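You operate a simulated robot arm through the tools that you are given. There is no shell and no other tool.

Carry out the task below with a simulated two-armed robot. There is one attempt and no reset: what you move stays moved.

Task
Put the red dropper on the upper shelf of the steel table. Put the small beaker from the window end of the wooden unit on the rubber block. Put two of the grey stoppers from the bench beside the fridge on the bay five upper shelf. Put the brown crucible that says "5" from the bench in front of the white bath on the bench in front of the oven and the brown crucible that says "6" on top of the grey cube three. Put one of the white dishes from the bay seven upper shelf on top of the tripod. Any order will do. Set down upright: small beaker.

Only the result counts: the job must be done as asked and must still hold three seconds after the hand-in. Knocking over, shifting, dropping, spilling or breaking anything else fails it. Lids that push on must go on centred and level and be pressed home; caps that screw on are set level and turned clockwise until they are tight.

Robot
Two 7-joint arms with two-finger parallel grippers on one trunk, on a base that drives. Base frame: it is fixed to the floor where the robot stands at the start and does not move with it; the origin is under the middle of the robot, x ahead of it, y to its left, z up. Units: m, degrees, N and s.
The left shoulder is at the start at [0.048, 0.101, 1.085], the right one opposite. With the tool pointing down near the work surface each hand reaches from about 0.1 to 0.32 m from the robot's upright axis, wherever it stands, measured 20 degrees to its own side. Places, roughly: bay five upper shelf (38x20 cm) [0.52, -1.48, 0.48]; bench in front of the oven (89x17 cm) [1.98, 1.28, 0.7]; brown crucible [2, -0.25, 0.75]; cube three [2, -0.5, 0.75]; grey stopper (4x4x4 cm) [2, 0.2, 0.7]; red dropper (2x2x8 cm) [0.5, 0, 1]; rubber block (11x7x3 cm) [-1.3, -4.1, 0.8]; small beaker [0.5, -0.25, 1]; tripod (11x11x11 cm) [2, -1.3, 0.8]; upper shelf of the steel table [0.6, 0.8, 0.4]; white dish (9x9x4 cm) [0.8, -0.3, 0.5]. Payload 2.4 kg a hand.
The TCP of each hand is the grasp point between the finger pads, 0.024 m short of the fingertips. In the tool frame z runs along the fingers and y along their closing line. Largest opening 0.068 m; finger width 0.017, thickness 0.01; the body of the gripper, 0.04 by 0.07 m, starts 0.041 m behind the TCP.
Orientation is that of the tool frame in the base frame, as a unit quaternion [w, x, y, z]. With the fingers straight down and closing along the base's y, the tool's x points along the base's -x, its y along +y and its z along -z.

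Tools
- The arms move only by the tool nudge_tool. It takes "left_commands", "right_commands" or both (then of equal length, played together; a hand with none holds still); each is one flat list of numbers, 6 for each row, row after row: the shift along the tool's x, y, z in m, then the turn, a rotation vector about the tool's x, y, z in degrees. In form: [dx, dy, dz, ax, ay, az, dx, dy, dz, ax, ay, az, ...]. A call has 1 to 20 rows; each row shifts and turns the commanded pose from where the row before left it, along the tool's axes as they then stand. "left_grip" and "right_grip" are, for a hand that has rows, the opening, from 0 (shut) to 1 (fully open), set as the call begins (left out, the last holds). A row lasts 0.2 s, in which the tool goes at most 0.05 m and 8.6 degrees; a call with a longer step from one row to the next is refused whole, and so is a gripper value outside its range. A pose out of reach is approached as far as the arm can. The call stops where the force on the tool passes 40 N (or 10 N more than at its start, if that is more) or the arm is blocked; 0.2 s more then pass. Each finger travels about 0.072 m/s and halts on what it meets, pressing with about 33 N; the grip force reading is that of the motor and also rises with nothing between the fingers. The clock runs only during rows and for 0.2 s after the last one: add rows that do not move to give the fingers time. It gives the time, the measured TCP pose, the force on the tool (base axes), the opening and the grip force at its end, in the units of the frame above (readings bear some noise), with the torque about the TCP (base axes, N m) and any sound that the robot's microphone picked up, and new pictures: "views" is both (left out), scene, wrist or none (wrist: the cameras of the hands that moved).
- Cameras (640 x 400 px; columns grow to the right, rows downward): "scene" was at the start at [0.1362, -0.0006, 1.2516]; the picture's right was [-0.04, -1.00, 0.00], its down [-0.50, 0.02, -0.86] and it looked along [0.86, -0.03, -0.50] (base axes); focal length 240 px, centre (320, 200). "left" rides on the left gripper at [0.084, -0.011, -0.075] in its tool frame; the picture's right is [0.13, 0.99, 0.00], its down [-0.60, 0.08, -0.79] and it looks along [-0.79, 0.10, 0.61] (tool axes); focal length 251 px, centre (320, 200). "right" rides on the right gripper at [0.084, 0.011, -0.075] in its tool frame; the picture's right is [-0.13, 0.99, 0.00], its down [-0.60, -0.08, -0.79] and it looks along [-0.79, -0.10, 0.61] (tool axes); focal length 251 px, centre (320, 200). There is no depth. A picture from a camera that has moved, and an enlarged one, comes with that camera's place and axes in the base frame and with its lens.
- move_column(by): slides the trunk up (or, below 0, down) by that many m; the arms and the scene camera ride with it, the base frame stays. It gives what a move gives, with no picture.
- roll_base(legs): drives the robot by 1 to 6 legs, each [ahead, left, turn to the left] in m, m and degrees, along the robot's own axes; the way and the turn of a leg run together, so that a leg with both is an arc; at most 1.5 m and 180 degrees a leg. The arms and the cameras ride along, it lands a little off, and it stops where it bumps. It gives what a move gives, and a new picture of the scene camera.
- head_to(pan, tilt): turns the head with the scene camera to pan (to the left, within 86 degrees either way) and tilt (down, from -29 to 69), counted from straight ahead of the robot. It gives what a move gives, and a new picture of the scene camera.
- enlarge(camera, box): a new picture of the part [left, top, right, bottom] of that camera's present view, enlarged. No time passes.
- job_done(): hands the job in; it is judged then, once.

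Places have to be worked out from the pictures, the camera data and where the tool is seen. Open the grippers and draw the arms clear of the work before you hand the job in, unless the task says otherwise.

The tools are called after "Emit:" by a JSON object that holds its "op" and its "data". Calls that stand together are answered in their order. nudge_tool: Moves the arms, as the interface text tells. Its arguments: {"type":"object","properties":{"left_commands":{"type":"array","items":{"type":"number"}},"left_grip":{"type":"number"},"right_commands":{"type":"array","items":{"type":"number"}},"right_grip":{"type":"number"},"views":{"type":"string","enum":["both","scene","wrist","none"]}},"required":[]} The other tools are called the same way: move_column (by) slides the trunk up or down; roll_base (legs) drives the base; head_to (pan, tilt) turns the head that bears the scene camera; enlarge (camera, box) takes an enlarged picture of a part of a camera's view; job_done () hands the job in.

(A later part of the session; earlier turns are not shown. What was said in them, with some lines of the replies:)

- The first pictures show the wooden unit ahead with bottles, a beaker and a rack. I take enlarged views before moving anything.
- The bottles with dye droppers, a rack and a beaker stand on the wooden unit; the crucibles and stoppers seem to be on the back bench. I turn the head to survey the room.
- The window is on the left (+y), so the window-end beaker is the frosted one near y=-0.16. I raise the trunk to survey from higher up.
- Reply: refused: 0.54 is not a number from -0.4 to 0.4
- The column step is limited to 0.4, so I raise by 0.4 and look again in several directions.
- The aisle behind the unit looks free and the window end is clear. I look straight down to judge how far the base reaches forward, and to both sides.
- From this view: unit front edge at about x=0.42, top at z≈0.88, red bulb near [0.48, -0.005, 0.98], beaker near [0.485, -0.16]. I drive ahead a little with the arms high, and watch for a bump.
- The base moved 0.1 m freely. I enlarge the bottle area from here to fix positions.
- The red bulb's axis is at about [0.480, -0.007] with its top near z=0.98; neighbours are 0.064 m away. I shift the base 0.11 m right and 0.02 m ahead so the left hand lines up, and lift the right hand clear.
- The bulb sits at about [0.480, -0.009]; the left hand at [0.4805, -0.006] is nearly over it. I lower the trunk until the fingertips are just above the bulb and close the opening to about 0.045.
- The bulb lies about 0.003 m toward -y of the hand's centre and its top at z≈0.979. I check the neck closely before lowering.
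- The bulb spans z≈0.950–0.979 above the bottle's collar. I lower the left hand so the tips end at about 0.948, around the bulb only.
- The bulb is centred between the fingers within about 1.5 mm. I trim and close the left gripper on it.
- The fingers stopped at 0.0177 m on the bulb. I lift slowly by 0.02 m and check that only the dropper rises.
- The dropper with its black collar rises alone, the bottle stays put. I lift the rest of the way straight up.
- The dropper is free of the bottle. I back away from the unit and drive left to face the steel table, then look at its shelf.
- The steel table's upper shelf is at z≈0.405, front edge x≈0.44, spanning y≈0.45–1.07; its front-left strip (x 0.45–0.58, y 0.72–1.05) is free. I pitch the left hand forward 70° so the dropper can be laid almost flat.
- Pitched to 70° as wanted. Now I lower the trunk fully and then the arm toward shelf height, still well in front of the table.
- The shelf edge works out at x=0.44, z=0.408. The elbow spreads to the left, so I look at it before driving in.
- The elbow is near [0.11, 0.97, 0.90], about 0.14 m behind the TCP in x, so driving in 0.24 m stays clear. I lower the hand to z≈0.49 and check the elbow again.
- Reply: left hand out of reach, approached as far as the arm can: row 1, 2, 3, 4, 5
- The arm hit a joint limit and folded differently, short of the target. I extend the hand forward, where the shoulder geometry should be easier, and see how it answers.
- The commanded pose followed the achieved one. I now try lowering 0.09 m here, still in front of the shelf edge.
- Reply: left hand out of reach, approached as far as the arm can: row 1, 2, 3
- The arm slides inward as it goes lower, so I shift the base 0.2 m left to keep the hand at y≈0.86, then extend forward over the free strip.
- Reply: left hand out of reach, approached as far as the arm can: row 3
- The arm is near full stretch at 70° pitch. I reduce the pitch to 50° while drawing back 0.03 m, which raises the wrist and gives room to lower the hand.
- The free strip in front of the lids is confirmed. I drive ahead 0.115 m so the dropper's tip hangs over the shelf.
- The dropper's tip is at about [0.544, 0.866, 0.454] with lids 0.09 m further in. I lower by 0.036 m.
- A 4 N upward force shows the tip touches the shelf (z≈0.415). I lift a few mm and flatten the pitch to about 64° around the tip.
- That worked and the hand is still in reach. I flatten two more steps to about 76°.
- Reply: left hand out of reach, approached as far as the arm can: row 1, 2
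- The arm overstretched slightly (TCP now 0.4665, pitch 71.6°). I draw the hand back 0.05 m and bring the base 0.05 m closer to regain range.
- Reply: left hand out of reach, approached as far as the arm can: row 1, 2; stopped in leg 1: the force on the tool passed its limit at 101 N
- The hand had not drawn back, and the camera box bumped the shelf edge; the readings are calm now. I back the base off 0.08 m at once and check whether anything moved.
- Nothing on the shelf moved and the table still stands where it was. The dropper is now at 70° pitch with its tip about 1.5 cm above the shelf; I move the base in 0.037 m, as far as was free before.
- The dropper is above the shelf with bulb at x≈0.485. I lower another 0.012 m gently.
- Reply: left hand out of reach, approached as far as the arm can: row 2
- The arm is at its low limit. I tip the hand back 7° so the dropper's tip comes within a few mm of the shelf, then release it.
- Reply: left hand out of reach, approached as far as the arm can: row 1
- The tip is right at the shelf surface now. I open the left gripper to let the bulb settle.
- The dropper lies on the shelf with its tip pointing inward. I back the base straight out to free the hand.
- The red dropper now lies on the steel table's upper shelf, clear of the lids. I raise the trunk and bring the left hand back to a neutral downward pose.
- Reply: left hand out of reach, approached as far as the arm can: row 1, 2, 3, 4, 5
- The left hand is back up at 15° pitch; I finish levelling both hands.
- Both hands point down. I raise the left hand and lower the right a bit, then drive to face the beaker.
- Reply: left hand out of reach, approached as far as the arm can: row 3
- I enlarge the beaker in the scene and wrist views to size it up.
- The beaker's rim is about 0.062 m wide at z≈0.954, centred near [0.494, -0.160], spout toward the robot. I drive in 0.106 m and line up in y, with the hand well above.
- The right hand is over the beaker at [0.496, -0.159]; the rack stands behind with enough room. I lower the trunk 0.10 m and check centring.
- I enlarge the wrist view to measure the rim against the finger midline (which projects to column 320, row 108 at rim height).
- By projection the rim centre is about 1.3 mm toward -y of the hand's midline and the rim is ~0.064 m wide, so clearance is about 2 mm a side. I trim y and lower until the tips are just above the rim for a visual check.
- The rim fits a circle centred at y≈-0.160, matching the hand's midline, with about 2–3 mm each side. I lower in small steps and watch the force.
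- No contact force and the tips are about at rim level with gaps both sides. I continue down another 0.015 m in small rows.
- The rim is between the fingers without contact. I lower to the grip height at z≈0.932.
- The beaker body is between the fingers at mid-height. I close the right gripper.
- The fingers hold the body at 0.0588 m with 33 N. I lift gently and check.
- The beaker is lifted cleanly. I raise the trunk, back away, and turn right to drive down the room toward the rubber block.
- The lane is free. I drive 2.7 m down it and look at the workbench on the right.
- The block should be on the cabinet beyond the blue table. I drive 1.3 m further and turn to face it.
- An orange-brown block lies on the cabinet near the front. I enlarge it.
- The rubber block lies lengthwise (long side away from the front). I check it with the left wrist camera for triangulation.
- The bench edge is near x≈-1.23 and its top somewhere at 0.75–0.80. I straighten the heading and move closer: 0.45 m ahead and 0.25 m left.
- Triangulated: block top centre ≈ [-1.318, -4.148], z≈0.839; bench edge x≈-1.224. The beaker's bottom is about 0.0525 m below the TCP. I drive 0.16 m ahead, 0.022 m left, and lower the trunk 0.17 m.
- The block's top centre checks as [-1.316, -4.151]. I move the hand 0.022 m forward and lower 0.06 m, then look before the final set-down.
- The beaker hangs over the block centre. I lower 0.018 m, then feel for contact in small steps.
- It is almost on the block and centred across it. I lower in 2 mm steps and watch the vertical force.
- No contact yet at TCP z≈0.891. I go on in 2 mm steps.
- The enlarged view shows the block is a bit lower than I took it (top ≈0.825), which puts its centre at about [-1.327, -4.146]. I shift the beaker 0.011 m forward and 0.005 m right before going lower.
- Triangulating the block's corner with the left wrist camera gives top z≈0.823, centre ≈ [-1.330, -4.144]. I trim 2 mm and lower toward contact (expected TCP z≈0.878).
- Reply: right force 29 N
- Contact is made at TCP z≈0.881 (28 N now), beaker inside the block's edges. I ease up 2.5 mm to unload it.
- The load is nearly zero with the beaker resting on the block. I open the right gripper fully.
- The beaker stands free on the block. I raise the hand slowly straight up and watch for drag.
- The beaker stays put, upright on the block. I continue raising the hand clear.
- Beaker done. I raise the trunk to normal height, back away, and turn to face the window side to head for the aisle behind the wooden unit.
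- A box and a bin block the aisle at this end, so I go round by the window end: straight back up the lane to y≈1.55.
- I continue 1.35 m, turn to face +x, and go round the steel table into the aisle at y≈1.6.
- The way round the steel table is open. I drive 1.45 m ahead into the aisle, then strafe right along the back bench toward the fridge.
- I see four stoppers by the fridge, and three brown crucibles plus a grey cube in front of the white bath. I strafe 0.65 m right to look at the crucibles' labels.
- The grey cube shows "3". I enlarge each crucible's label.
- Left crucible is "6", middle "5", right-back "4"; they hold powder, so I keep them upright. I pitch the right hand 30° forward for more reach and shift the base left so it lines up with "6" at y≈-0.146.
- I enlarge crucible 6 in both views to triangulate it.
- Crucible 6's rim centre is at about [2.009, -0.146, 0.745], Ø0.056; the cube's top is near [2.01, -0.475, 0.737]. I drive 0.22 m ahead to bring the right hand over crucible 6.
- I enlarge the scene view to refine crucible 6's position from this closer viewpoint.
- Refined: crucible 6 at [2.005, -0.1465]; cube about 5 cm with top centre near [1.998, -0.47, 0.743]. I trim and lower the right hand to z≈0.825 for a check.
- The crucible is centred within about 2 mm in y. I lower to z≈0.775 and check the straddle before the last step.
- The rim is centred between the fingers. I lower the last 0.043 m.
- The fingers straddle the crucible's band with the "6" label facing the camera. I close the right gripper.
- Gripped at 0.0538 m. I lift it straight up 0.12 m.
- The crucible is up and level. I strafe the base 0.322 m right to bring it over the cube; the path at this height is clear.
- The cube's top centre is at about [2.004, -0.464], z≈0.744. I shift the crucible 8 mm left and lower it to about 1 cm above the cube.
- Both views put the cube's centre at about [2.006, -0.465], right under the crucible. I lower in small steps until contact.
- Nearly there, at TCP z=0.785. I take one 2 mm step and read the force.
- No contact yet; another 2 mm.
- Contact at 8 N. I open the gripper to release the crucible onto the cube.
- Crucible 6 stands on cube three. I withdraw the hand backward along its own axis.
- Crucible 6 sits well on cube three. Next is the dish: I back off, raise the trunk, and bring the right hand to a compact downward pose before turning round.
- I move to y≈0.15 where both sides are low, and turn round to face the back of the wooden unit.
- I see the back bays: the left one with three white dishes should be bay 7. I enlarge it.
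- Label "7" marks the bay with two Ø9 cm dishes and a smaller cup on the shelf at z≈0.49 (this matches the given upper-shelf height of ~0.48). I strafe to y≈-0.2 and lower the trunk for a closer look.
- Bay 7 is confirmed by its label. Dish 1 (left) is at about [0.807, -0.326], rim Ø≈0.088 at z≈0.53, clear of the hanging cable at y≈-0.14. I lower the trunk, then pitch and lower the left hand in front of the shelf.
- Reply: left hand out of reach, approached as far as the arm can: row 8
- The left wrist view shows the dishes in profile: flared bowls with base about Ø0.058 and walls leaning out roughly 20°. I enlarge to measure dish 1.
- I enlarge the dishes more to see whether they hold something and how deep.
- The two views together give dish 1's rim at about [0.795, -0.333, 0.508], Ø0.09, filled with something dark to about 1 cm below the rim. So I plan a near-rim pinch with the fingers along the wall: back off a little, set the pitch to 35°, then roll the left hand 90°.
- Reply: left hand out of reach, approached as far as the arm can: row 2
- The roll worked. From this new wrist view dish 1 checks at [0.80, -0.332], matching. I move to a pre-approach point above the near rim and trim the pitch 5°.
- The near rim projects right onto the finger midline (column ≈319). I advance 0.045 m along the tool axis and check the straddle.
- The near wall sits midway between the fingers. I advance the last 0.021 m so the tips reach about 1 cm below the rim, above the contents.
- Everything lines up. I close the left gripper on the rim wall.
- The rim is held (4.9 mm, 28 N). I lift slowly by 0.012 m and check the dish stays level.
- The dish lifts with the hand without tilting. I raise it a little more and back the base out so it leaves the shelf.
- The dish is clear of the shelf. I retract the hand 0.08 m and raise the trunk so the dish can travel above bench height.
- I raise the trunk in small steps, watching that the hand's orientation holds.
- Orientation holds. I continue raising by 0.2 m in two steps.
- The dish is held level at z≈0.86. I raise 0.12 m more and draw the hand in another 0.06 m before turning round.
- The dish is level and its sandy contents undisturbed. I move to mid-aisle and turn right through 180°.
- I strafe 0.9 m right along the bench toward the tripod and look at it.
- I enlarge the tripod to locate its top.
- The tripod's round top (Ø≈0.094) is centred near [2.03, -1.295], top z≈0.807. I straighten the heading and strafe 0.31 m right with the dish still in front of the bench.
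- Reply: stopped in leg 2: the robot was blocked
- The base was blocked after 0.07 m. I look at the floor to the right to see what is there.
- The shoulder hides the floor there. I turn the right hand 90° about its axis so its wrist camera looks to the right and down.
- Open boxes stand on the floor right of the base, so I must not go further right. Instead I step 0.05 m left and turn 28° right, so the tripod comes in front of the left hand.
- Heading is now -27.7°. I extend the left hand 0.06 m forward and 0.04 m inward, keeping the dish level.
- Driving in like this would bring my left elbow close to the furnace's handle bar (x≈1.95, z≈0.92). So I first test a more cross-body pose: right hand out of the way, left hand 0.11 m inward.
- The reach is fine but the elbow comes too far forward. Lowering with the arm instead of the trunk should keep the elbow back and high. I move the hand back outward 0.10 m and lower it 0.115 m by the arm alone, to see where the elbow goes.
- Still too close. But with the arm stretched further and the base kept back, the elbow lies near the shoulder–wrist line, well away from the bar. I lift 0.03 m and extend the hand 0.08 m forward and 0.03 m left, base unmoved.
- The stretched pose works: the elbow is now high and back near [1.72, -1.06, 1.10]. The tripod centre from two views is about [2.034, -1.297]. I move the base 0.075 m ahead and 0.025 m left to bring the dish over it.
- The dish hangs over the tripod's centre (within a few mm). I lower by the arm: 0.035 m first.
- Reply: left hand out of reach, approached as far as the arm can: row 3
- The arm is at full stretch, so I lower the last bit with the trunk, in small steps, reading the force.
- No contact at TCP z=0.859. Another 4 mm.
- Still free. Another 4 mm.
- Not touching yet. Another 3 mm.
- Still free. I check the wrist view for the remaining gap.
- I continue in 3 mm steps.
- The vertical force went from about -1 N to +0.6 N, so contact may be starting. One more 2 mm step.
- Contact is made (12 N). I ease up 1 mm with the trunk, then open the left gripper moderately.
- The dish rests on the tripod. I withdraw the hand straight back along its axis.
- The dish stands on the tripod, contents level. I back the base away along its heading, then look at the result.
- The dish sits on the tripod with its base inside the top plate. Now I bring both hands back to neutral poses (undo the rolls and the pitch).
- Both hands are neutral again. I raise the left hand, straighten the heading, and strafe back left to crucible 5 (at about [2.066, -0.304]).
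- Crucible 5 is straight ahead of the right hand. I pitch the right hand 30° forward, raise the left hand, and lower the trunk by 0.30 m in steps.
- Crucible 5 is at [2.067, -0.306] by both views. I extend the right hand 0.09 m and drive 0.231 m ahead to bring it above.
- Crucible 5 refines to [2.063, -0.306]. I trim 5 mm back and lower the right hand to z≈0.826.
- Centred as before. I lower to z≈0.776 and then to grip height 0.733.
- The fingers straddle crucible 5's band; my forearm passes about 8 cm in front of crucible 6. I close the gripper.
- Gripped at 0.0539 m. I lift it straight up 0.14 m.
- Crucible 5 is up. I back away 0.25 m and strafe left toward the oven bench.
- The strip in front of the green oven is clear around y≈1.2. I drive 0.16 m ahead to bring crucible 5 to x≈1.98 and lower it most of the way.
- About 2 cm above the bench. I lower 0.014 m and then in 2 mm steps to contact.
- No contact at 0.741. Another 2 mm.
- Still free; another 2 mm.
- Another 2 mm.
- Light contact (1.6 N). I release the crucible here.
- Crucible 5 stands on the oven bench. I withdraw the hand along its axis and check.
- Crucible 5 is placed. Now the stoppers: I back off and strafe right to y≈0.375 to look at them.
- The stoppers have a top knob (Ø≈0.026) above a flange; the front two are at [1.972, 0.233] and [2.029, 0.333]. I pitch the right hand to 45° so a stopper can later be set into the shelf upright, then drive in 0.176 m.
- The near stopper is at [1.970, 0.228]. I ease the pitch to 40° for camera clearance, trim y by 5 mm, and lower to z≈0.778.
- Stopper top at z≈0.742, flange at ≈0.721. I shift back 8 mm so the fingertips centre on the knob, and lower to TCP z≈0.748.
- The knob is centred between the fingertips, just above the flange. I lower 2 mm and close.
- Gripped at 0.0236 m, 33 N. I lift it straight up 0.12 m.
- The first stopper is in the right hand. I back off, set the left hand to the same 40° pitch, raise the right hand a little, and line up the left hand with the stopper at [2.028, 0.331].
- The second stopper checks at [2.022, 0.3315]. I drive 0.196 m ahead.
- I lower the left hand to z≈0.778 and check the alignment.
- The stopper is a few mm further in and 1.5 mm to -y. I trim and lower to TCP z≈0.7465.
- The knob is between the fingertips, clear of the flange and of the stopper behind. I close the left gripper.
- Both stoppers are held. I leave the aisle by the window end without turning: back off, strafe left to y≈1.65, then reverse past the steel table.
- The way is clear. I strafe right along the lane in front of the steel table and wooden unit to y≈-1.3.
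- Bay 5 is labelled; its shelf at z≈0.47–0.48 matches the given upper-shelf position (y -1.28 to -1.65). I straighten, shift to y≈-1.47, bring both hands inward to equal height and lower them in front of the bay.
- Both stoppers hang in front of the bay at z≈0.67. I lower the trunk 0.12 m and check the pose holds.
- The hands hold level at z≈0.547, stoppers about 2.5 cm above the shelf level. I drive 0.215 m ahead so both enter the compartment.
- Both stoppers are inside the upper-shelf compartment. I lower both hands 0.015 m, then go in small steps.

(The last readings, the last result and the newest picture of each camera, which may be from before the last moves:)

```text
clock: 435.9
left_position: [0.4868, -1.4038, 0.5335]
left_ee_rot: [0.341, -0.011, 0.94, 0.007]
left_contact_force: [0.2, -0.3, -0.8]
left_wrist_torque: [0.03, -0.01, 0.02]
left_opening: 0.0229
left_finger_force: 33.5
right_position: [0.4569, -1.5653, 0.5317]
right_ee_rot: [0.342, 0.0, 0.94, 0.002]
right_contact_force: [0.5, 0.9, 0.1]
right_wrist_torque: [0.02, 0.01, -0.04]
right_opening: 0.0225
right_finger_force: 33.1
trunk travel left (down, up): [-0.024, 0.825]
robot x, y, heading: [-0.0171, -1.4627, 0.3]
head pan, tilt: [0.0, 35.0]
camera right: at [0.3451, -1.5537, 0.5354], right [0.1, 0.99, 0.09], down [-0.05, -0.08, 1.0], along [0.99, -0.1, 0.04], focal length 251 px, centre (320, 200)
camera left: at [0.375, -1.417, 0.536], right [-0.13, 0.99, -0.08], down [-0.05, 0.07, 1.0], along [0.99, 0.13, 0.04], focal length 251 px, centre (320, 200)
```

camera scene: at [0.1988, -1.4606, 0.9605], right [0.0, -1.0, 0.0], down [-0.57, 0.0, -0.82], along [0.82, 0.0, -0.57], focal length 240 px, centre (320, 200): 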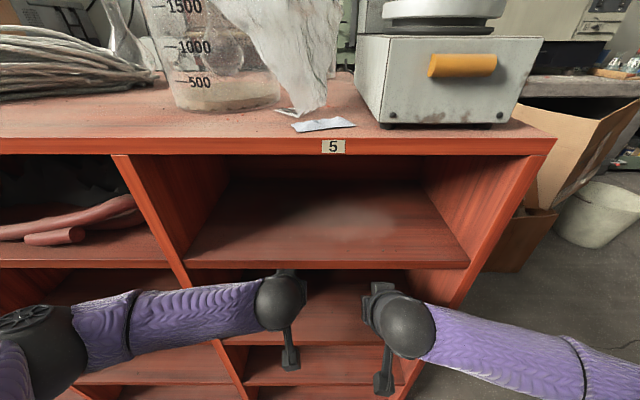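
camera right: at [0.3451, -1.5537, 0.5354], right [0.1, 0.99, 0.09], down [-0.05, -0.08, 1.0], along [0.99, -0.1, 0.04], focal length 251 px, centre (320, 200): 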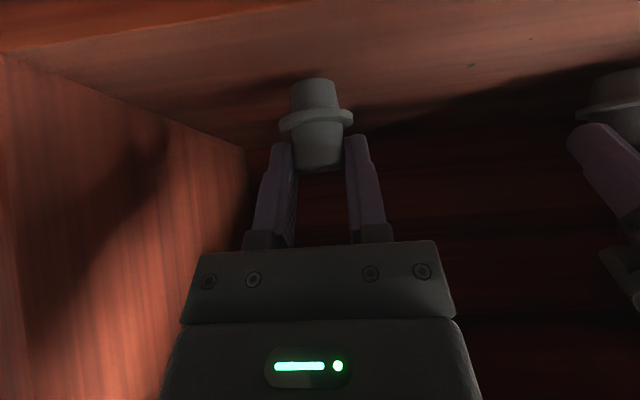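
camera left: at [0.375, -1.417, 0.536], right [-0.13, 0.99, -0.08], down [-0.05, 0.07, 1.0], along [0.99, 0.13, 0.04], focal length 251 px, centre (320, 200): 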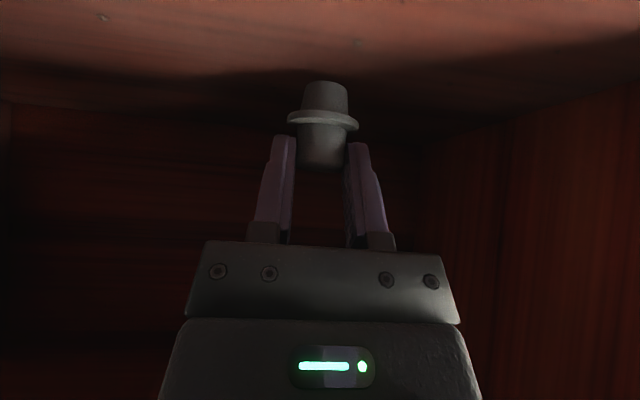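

I lower another 0.008 m.

Emit:
{"op": "nudge_tool", "data": {"left_commands": [0.0026, 0, 0.0031, 0, 0, 0, 0.0026, 0, 0.0031, 0, 0, 0, 0, 0, 0, 0, 0, 0], "right_commands": [0.0026, 0, 0.0031, 0, 0, 0, 0.0026, 0, 0.0031, 0, 0, 0, 0, 0, 0, 0, 0, 0], "views": "none"}}

```text
clock: 436.6
left_position: [0.4861, -1.4031, 0.527]
left_ee_rot: [0.343, -0.011, 0.939, 0.006]
left_contact_force: [0.3, -0.1, 4.3]
left_wrist_torque: [-0.03, -0.14, -0.02]
left_opening: 0.0225
left_finger_force: 32.9
right_position: [0.4567, -1.5657, 0.5265]
right_ee_rot: [0.343, 0.0, 0.939, 0.002]
right_contact_force: [1.1, 0.4, 8.0]
right_wrist_torque: [0.04, -0.08, 0.0]
right_opening: 0.0229
right_finger_force: 32.6
trunk travel left (down, up): [-0.024, 0.825]
robot x, y, heading: [-0.0157, -1.4602, 0.4]
head pan, tilt: [0.0, 35.0]
```

Both stoppers touch the shelf (4 N and 8 N). I open both grippers.

Emit:
{"op": "nudge_tool", "data": {"left_commands": [0, 0, 0, 0, 0, 0, 0, 0, 0, 0, 0, 0, 0, 0, 0, 0, 0, 0], "right_commands": [0, 0, 0, 0, 0, 0, 0, 0, 0, 0, 0, 0, 0, 0, 0, 0, 0, 0], "left_grip": 0.8, "right_grip": 0.8, "views": "wrist"}}

```text
clock: 437.4
left_position: [0.4873, -1.4042, 0.5247]
left_ee_rot: [0.342, -0.011, 0.94, 0.007]
left_contact_force: [-0.4, -1.1, 0.4]
left_wrist_torque: [-0.02, -0.01, 0.02]
left_opening: 0.0543
left_finger_force: 0.1
right_position: [0.4576, -1.5669, 0.5242]
right_ee_rot: [0.344, -0.001, 0.939, 0.002]
right_contact_force: [-0.5, -0.4, -0.5]
right_wrist_torque: [0.0, -0.01, 0.02]
right_opening: 0.0544
right_finger_force: 0.0
trunk travel left (down, up): [-0.024, 0.825]
robot x, y, heading: [-0.0169, -1.4645, 0.2]
head pan, tilt: [0.0, 35.0]
camera right: at [0.345, -1.5543, 0.5278], right [0.1, 0.99, 0.09], down [-0.05, -0.08, 1.0], along [0.99, -0.1, 0.04], focal length 251 px, centre (320, 200)
camera left: at [0.3743, -1.4171, 0.5278], right [-0.13, 0.99, -0.08], down [-0.05, 0.07, 1.0], along [0.99, 0.13, 0.04], focal length 251 px, centre (320, 200)
```

right: 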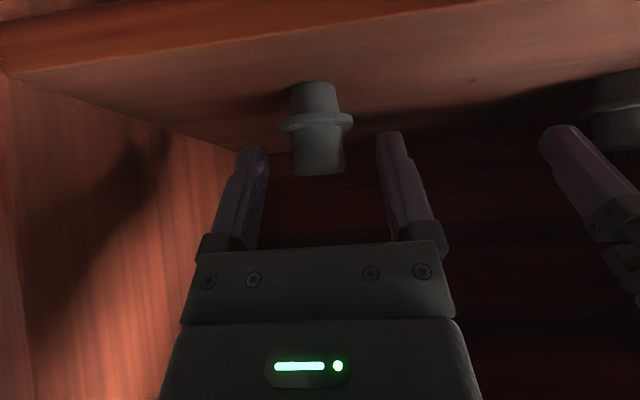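
left: 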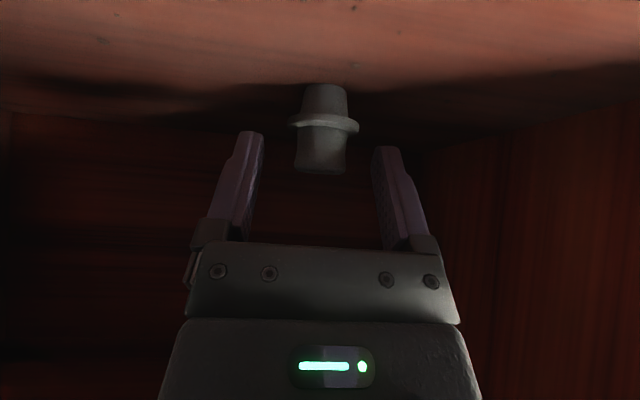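

Both stoppers stand upright on the shelf. I draw the hands back along their axes and then reverse the base.

Emit:
{"op": "nudge_tool", "data": {"left_commands": [0, 0, -0.01, 0, 0, 0, 0, 0, -0.015, 0, 0, 0, 0, 0, -0.02, 0, 0, 0, 0, 0, 0, 0, 0, 0], "right_commands": [0, 0, -0.01, 0, 0, 0, 0, 0, -0.015, 0, 0, 0, 0, 0, -0.02, 0, 0, 0, 0, 0, 0, 0, 0, 0], "views": "wrist"}}

Emit:
{"op": "roll_base", "data": {"legs": [[-0.28, 0, 0]]}}

Emit:
{"op": "head_to", "data": {"pan": 0, "tilt": 35}}

Emit:
{"op": "enlarge", "data": {"camera": "scene", "box": [220, 100, 440, 300]}}

```text
clock: 438.4
left_position: [0.4562, -1.4036, 0.5605]
left_ee_rot: [0.342, -0.011, 0.94, 0.006]
left_contact_force: [-0.4, -0.4, -0.7]
left_wrist_torque: [-0.01, -0.02, -0.03]
left_opening: 0.0545
left_finger_force: 0.0
right_position: [0.4279, -1.5659, 0.5593]
right_ee_rot: [0.343, -0.001, 0.939, 0.002]
right_contact_force: [-0.3, 0.3, 1.0]
right_wrist_torque: [-0.03, 0.05, 0.01]
right_opening: 0.0546
right_finger_force: 0.0
trunk travel left (down, up): [-0.024, 0.825]
robot x, y, heading: [-0.0163, -1.4636, 0.3]
head pan, tilt: [0.0, 35.0]
camera right: at [0.3154, -1.5537, 0.5619], right [0.1, 0.99, 0.09], down [-0.05, -0.08, 1.0], along [0.99, -0.1, 0.04], focal length 251 px, centre (320, 200)
camera left: at [0.3445, -1.4178, 0.5629], right [-0.13, 0.99, -0.08], down [-0.05, 0.07, 1.0], along [0.99, 0.13, 0.04], focal length 251 px, centre (320, 200)
```

right: 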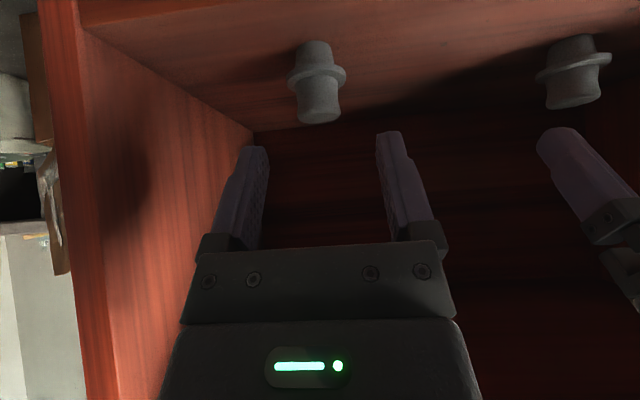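
left: 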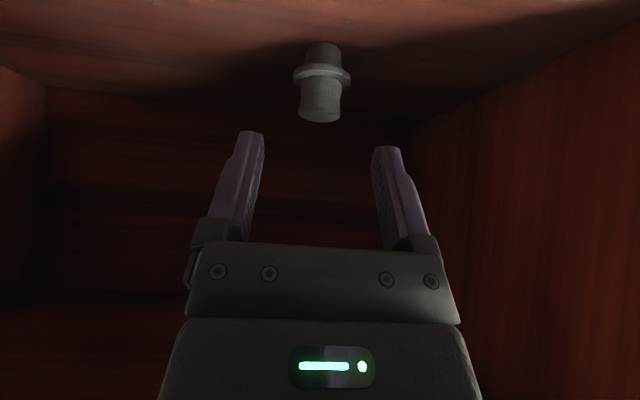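

```text
clock: 440.4
left_position: [0.1749, -1.4049, 0.5591]
left_ee_rot: [0.341, -0.011, 0.94, 0.006]
left_contact_force: [-0.5, -0.4, -0.4]
left_wrist_torque: [-0.01, -0.03, -0.01]
left_opening: 0.0544
left_finger_force: 0.0
right_position: [0.1466, -1.5679, 0.5572]
right_ee_rot: [0.342, 0.0, 0.94, 0.001]
right_contact_force: [0.6, -0.2, -0.2]
right_wrist_torque: [0.02, 0.01, 0.02]
right_opening: 0.0543
right_finger_force: 0.0
trunk travel left (down, up): [-0.024, 0.825]
robot x, y, heading: [-0.2967, -1.4653, 0.3]
head pan, tilt: [0.0, 35.0]
camera scene: at [-0.0832, -1.4618, 0.9605], right [0.0, -1.0, 0.0], down [-0.57, 0.0, -0.82], along [0.82, 0.0, -0.57], focal length 240 px, centre (320, 200)
```

scene: 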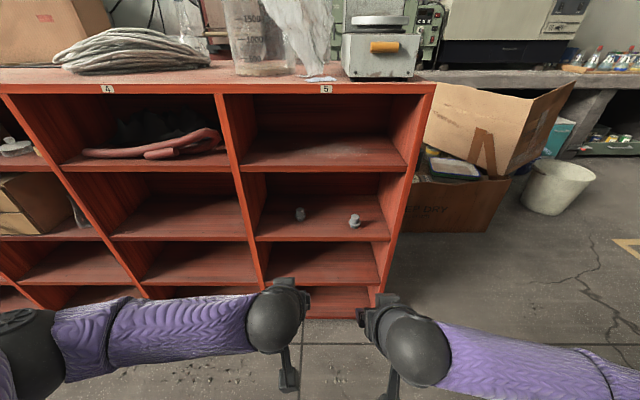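

```text
clock: 441.0
left_position: [0.1746, -1.406, 0.5598]
left_ee_rot: [0.342, -0.011, 0.94, 0.006]
left_contact_force: [-0.4, -0.5, 0.6]
left_wrist_torque: [-0.03, 0.0, -0.01]
left_opening: 0.0543
left_finger_force: 0.0
right_position: [0.1458, -1.5666, 0.5588]
right_ee_rot: [0.342, 0.001, 0.94, 0.001]
right_contact_force: [-0.3, 0.4, -0.8]
right_wrist_torque: [-0.02, 0.01, -0.01]
right_opening: 0.0545
right_finger_force: 0.2
trunk travel left (down, up): [-0.024, 0.825]
robot x, y, heading: [-0.298, -1.4637, 0.1]
head pan, tilt: [0.0, 35.0]
camera scene: at [-0.0833, -1.4618, 0.9605], right [0.0, -1.0, 0.0], down [-0.57, 0.0, -0.82], along [0.82, 0.0, -0.57], focal length 240 px, centre (320, 200)
```

scene: 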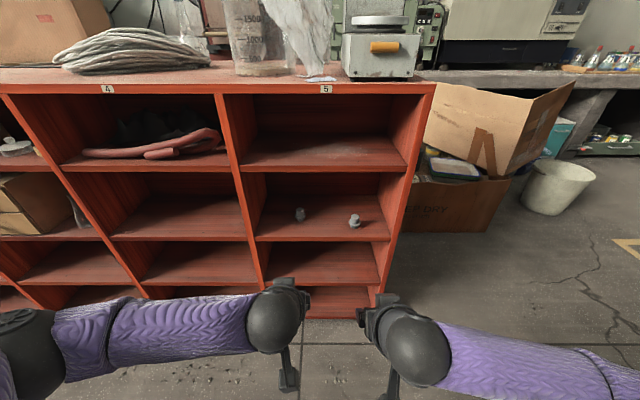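

```text
2.00 times, centred on (330, 200) of scene
camera zoom: at [-0.0833, -1.4618, 0.9605], right [0.0, -1.0, 0.0], down [-0.57, 0.0, -0.82], along [0.82, 0.0, -0.57], focal length 480 px, centre (300, 200)
```

zoom: 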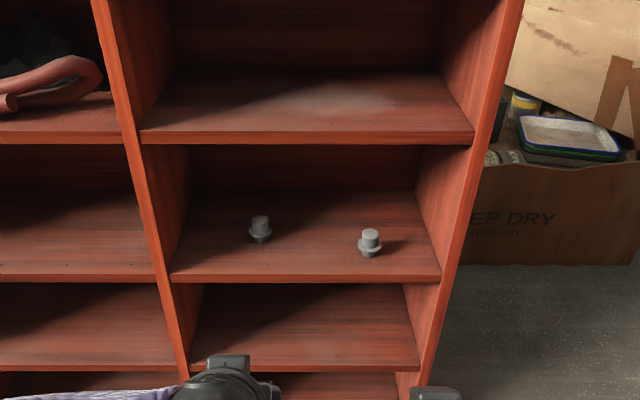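

Both stoppers stand on bay five's upper shelf (measured surface z≈0.478, as given). I open both grippers fully, back well clear and raise the trunk before handing in.

Emit:
{"op": "roll_base", "data": {"legs": [[-0.2, 0, 0]]}}

Emit:
{"op": "nudge_tool", "data": {"left_commands": [0, 0, -0.02, 0, 0, 0, 0, 0, -0.02, 0, 0, 0, 0, 0, 0, 0, 0, 0], "right_commands": [0, 0, -0.02, 0, 0, 0, 0, 0, -0.02, 0, 0, 0, 0, 0, 0, 0, 0, 0], "left_grip": 1.0, "right_grip": 1.0, "views": "scene"}}

Emit:
{"op": "move_column", "data": {"by": 0.2}}

Emit:
{"op": "head_to", "data": {"pan": 30, "tilt": 20}}

```text
clock: 442.6
left_position: [-0.024, -1.4053, 0.5606]
left_ee_rot: [0.342, -0.012, 0.94, 0.006]
left_contact_force: [0.4, -0.5, -0.8]
left_wrist_torque: [-0.01, 0.03, 0.01]
left_opening: 0.0544
left_finger_force: 0.0
right_position: [-0.0524, -1.567, 0.5586]
right_ee_rot: [0.342, -0.001, 0.94, 0.001]
right_contact_force: [0.1, 0.2, -0.5]
right_wrist_torque: [0.0, -0.03, -0.02]
right_opening: 0.0545
right_finger_force: 0.1
trunk travel left (down, up): [-0.024, 0.825]
robot x, y, heading: [-0.4979, -1.4649, 0.2]
head pan, tilt: [0.0, 35.0]
camera scene: at [-0.2812, -1.462, 0.9605], right [0.0, -1.0, 0.0], down [-0.57, 0.0, -0.82], along [0.82, 0.0, -0.57], focal length 240 px, centre (320, 200)
```

scene: 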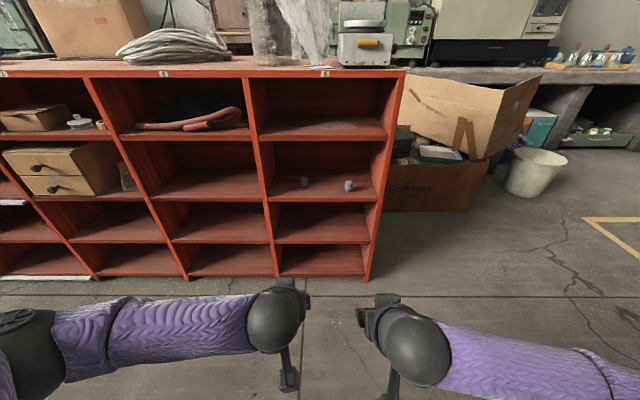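

```text
clock: 443.4
left_position: [-0.0489, -1.4069, 0.5888]
left_ee_rot: [0.342, -0.011, 0.939, 0.006]
left_contact_force: [-0.4, 0.0, 0.0]
left_wrist_torque: [-0.02, -0.02, 0.0]
left_opening: 0.0683
left_finger_force: 0.1
right_position: [-0.0786, -1.5683, 0.5892]
right_ee_rot: [0.343, -0.001, 0.939, 0.002]
right_contact_force: [0.4, -0.3, -0.1]
right_wrist_torque: [0.01, -0.01, 0.03]
right_opening: 0.068
right_finger_force: 0.0
trunk travel left (down, up): [-0.024, 0.825]
robot x, y, heading: [-0.4947, -1.471, 0.3]
head pan, tilt: [0.0, 35.0]
camera scene: at [-0.2812, -1.462, 0.9605], right [0.0, -1.0, 0.0], down [-0.57, 0.0, -0.82], along [0.82, 0.0, -0.57], focal length 240 px, centre (320, 200)
```

scene: 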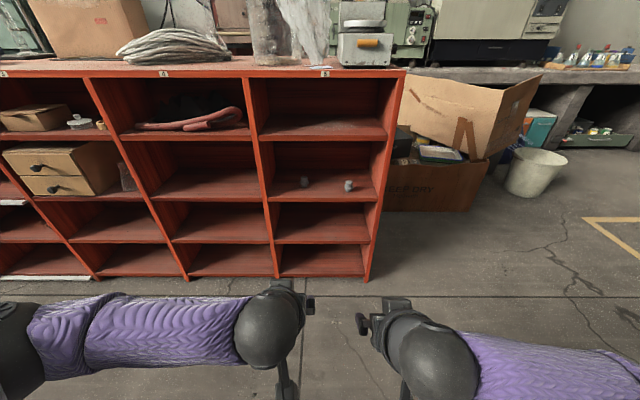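

```text
clock: 445.6
left_position: [-0.0487, -1.4073, 0.7893]
left_ee_rot: [0.342, -0.011, 0.94, 0.006]
left_contact_force: [-0.5, 0.2, 0.2]
left_wrist_torque: [-0.01, 0.01, -0.03]
left_opening: 0.068
left_finger_force: 0.1
right_position: [-0.0768, -1.5683, 0.7884]
right_ee_rot: [0.342, 0.0, 0.94, 0.002]
right_contact_force: [-0.6, 0.3, -0.3]
right_wrist_torque: [-0.02, -0.01, 0.03]
right_opening: 0.0682
right_finger_force: 0.1
trunk travel left (down, up): [-0.224, 0.625]
robot x, y, heading: [-0.4962, -1.4656, 0.0]
head pan, tilt: [0.0, 35.0]
```

```text
clock: 446.5
left_position: [-0.0494, -1.4071, 0.7907]
left_ee_rot: [0.343, -0.012, 0.939, 0.006]
left_contact_force: [0.7, 1.2, 0.7]
left_wrist_torque: [0.01, -0.02, 0.01]
left_opening: 0.0679
left_finger_force: 0.1
right_position: [-0.0766, -1.5671, 0.7884]
right_ee_rot: [0.342, 0.0, 0.94, 0.001]
right_contact_force: [0.3, -0.1, 0.6]
right_wrist_torque: [0.01, -0.03, -0.01]
right_opening: 0.0679
right_finger_force: 0.1
trunk travel left (down, up): [-0.224, 0.625]
robot x, y, heading: [-0.4978, -1.4643, 0.3]
head pan, tilt: [30.0, 20.0]
camera scene: at [-0.3525, -1.4158, 1.1909], right [0.5, -0.86, 0.0], down [-0.3, -0.17, -0.94], along [0.81, 0.47, -0.34], focal length 240 px, centre (320, 200)
```

scene: 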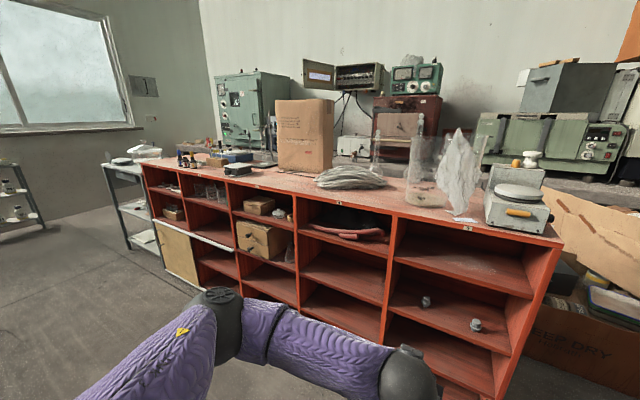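

All items are placed and last seen standing where they belong; the grippers are open and the arms are clear. I hand the job in.

Emit:
{"op": "job_done", "data": {}}

```text
The job is handed in.
```

I placed every item you listed and handed the job in. Two bumps along the way could count against it.

**Where things ended up**
- **Red dropper:** lying on the upper shelf of the steel table, clear of the lids.
- **Small beaker:** upright on the rubber block, with its whole base on the block.
- **Grey stoppers:** two from beside the fridge, standing upright on the bay five upper shelf. I took that to be the shelf at about 0.48 m, which matches the height you gave. There is a higher shelf above it at about 0.70 m.
- **Brown crucible "5":** on the bench in front of the oven, with its powder undisturbed.
- **Brown crucible "6":** on top of cube three, with its powder undisturbed.
- **White dish:** one of the two from bay seven, on the tripod. It holds what looks like sand, which stayed in. It sits slightly off the middle of the tripod's top, but its base is fully on it.

**The two bumps**
- **Steel table:** my left hand's camera hit the front edge of the upper shelf with a peak of about 100 N. Afterwards the lids were where they had been and the table had not moved, as far as I could measure.
- **Open box near the tripod:** the base was stopped at one spot near the tripod, most likely by the open box on the floor to the right. I could not check whether it moved. I backed off and came at the tripod from another angle.

I did not go back at the end to re-check the beaker, the dish or the crucibles. I last saw each of them standing as described.
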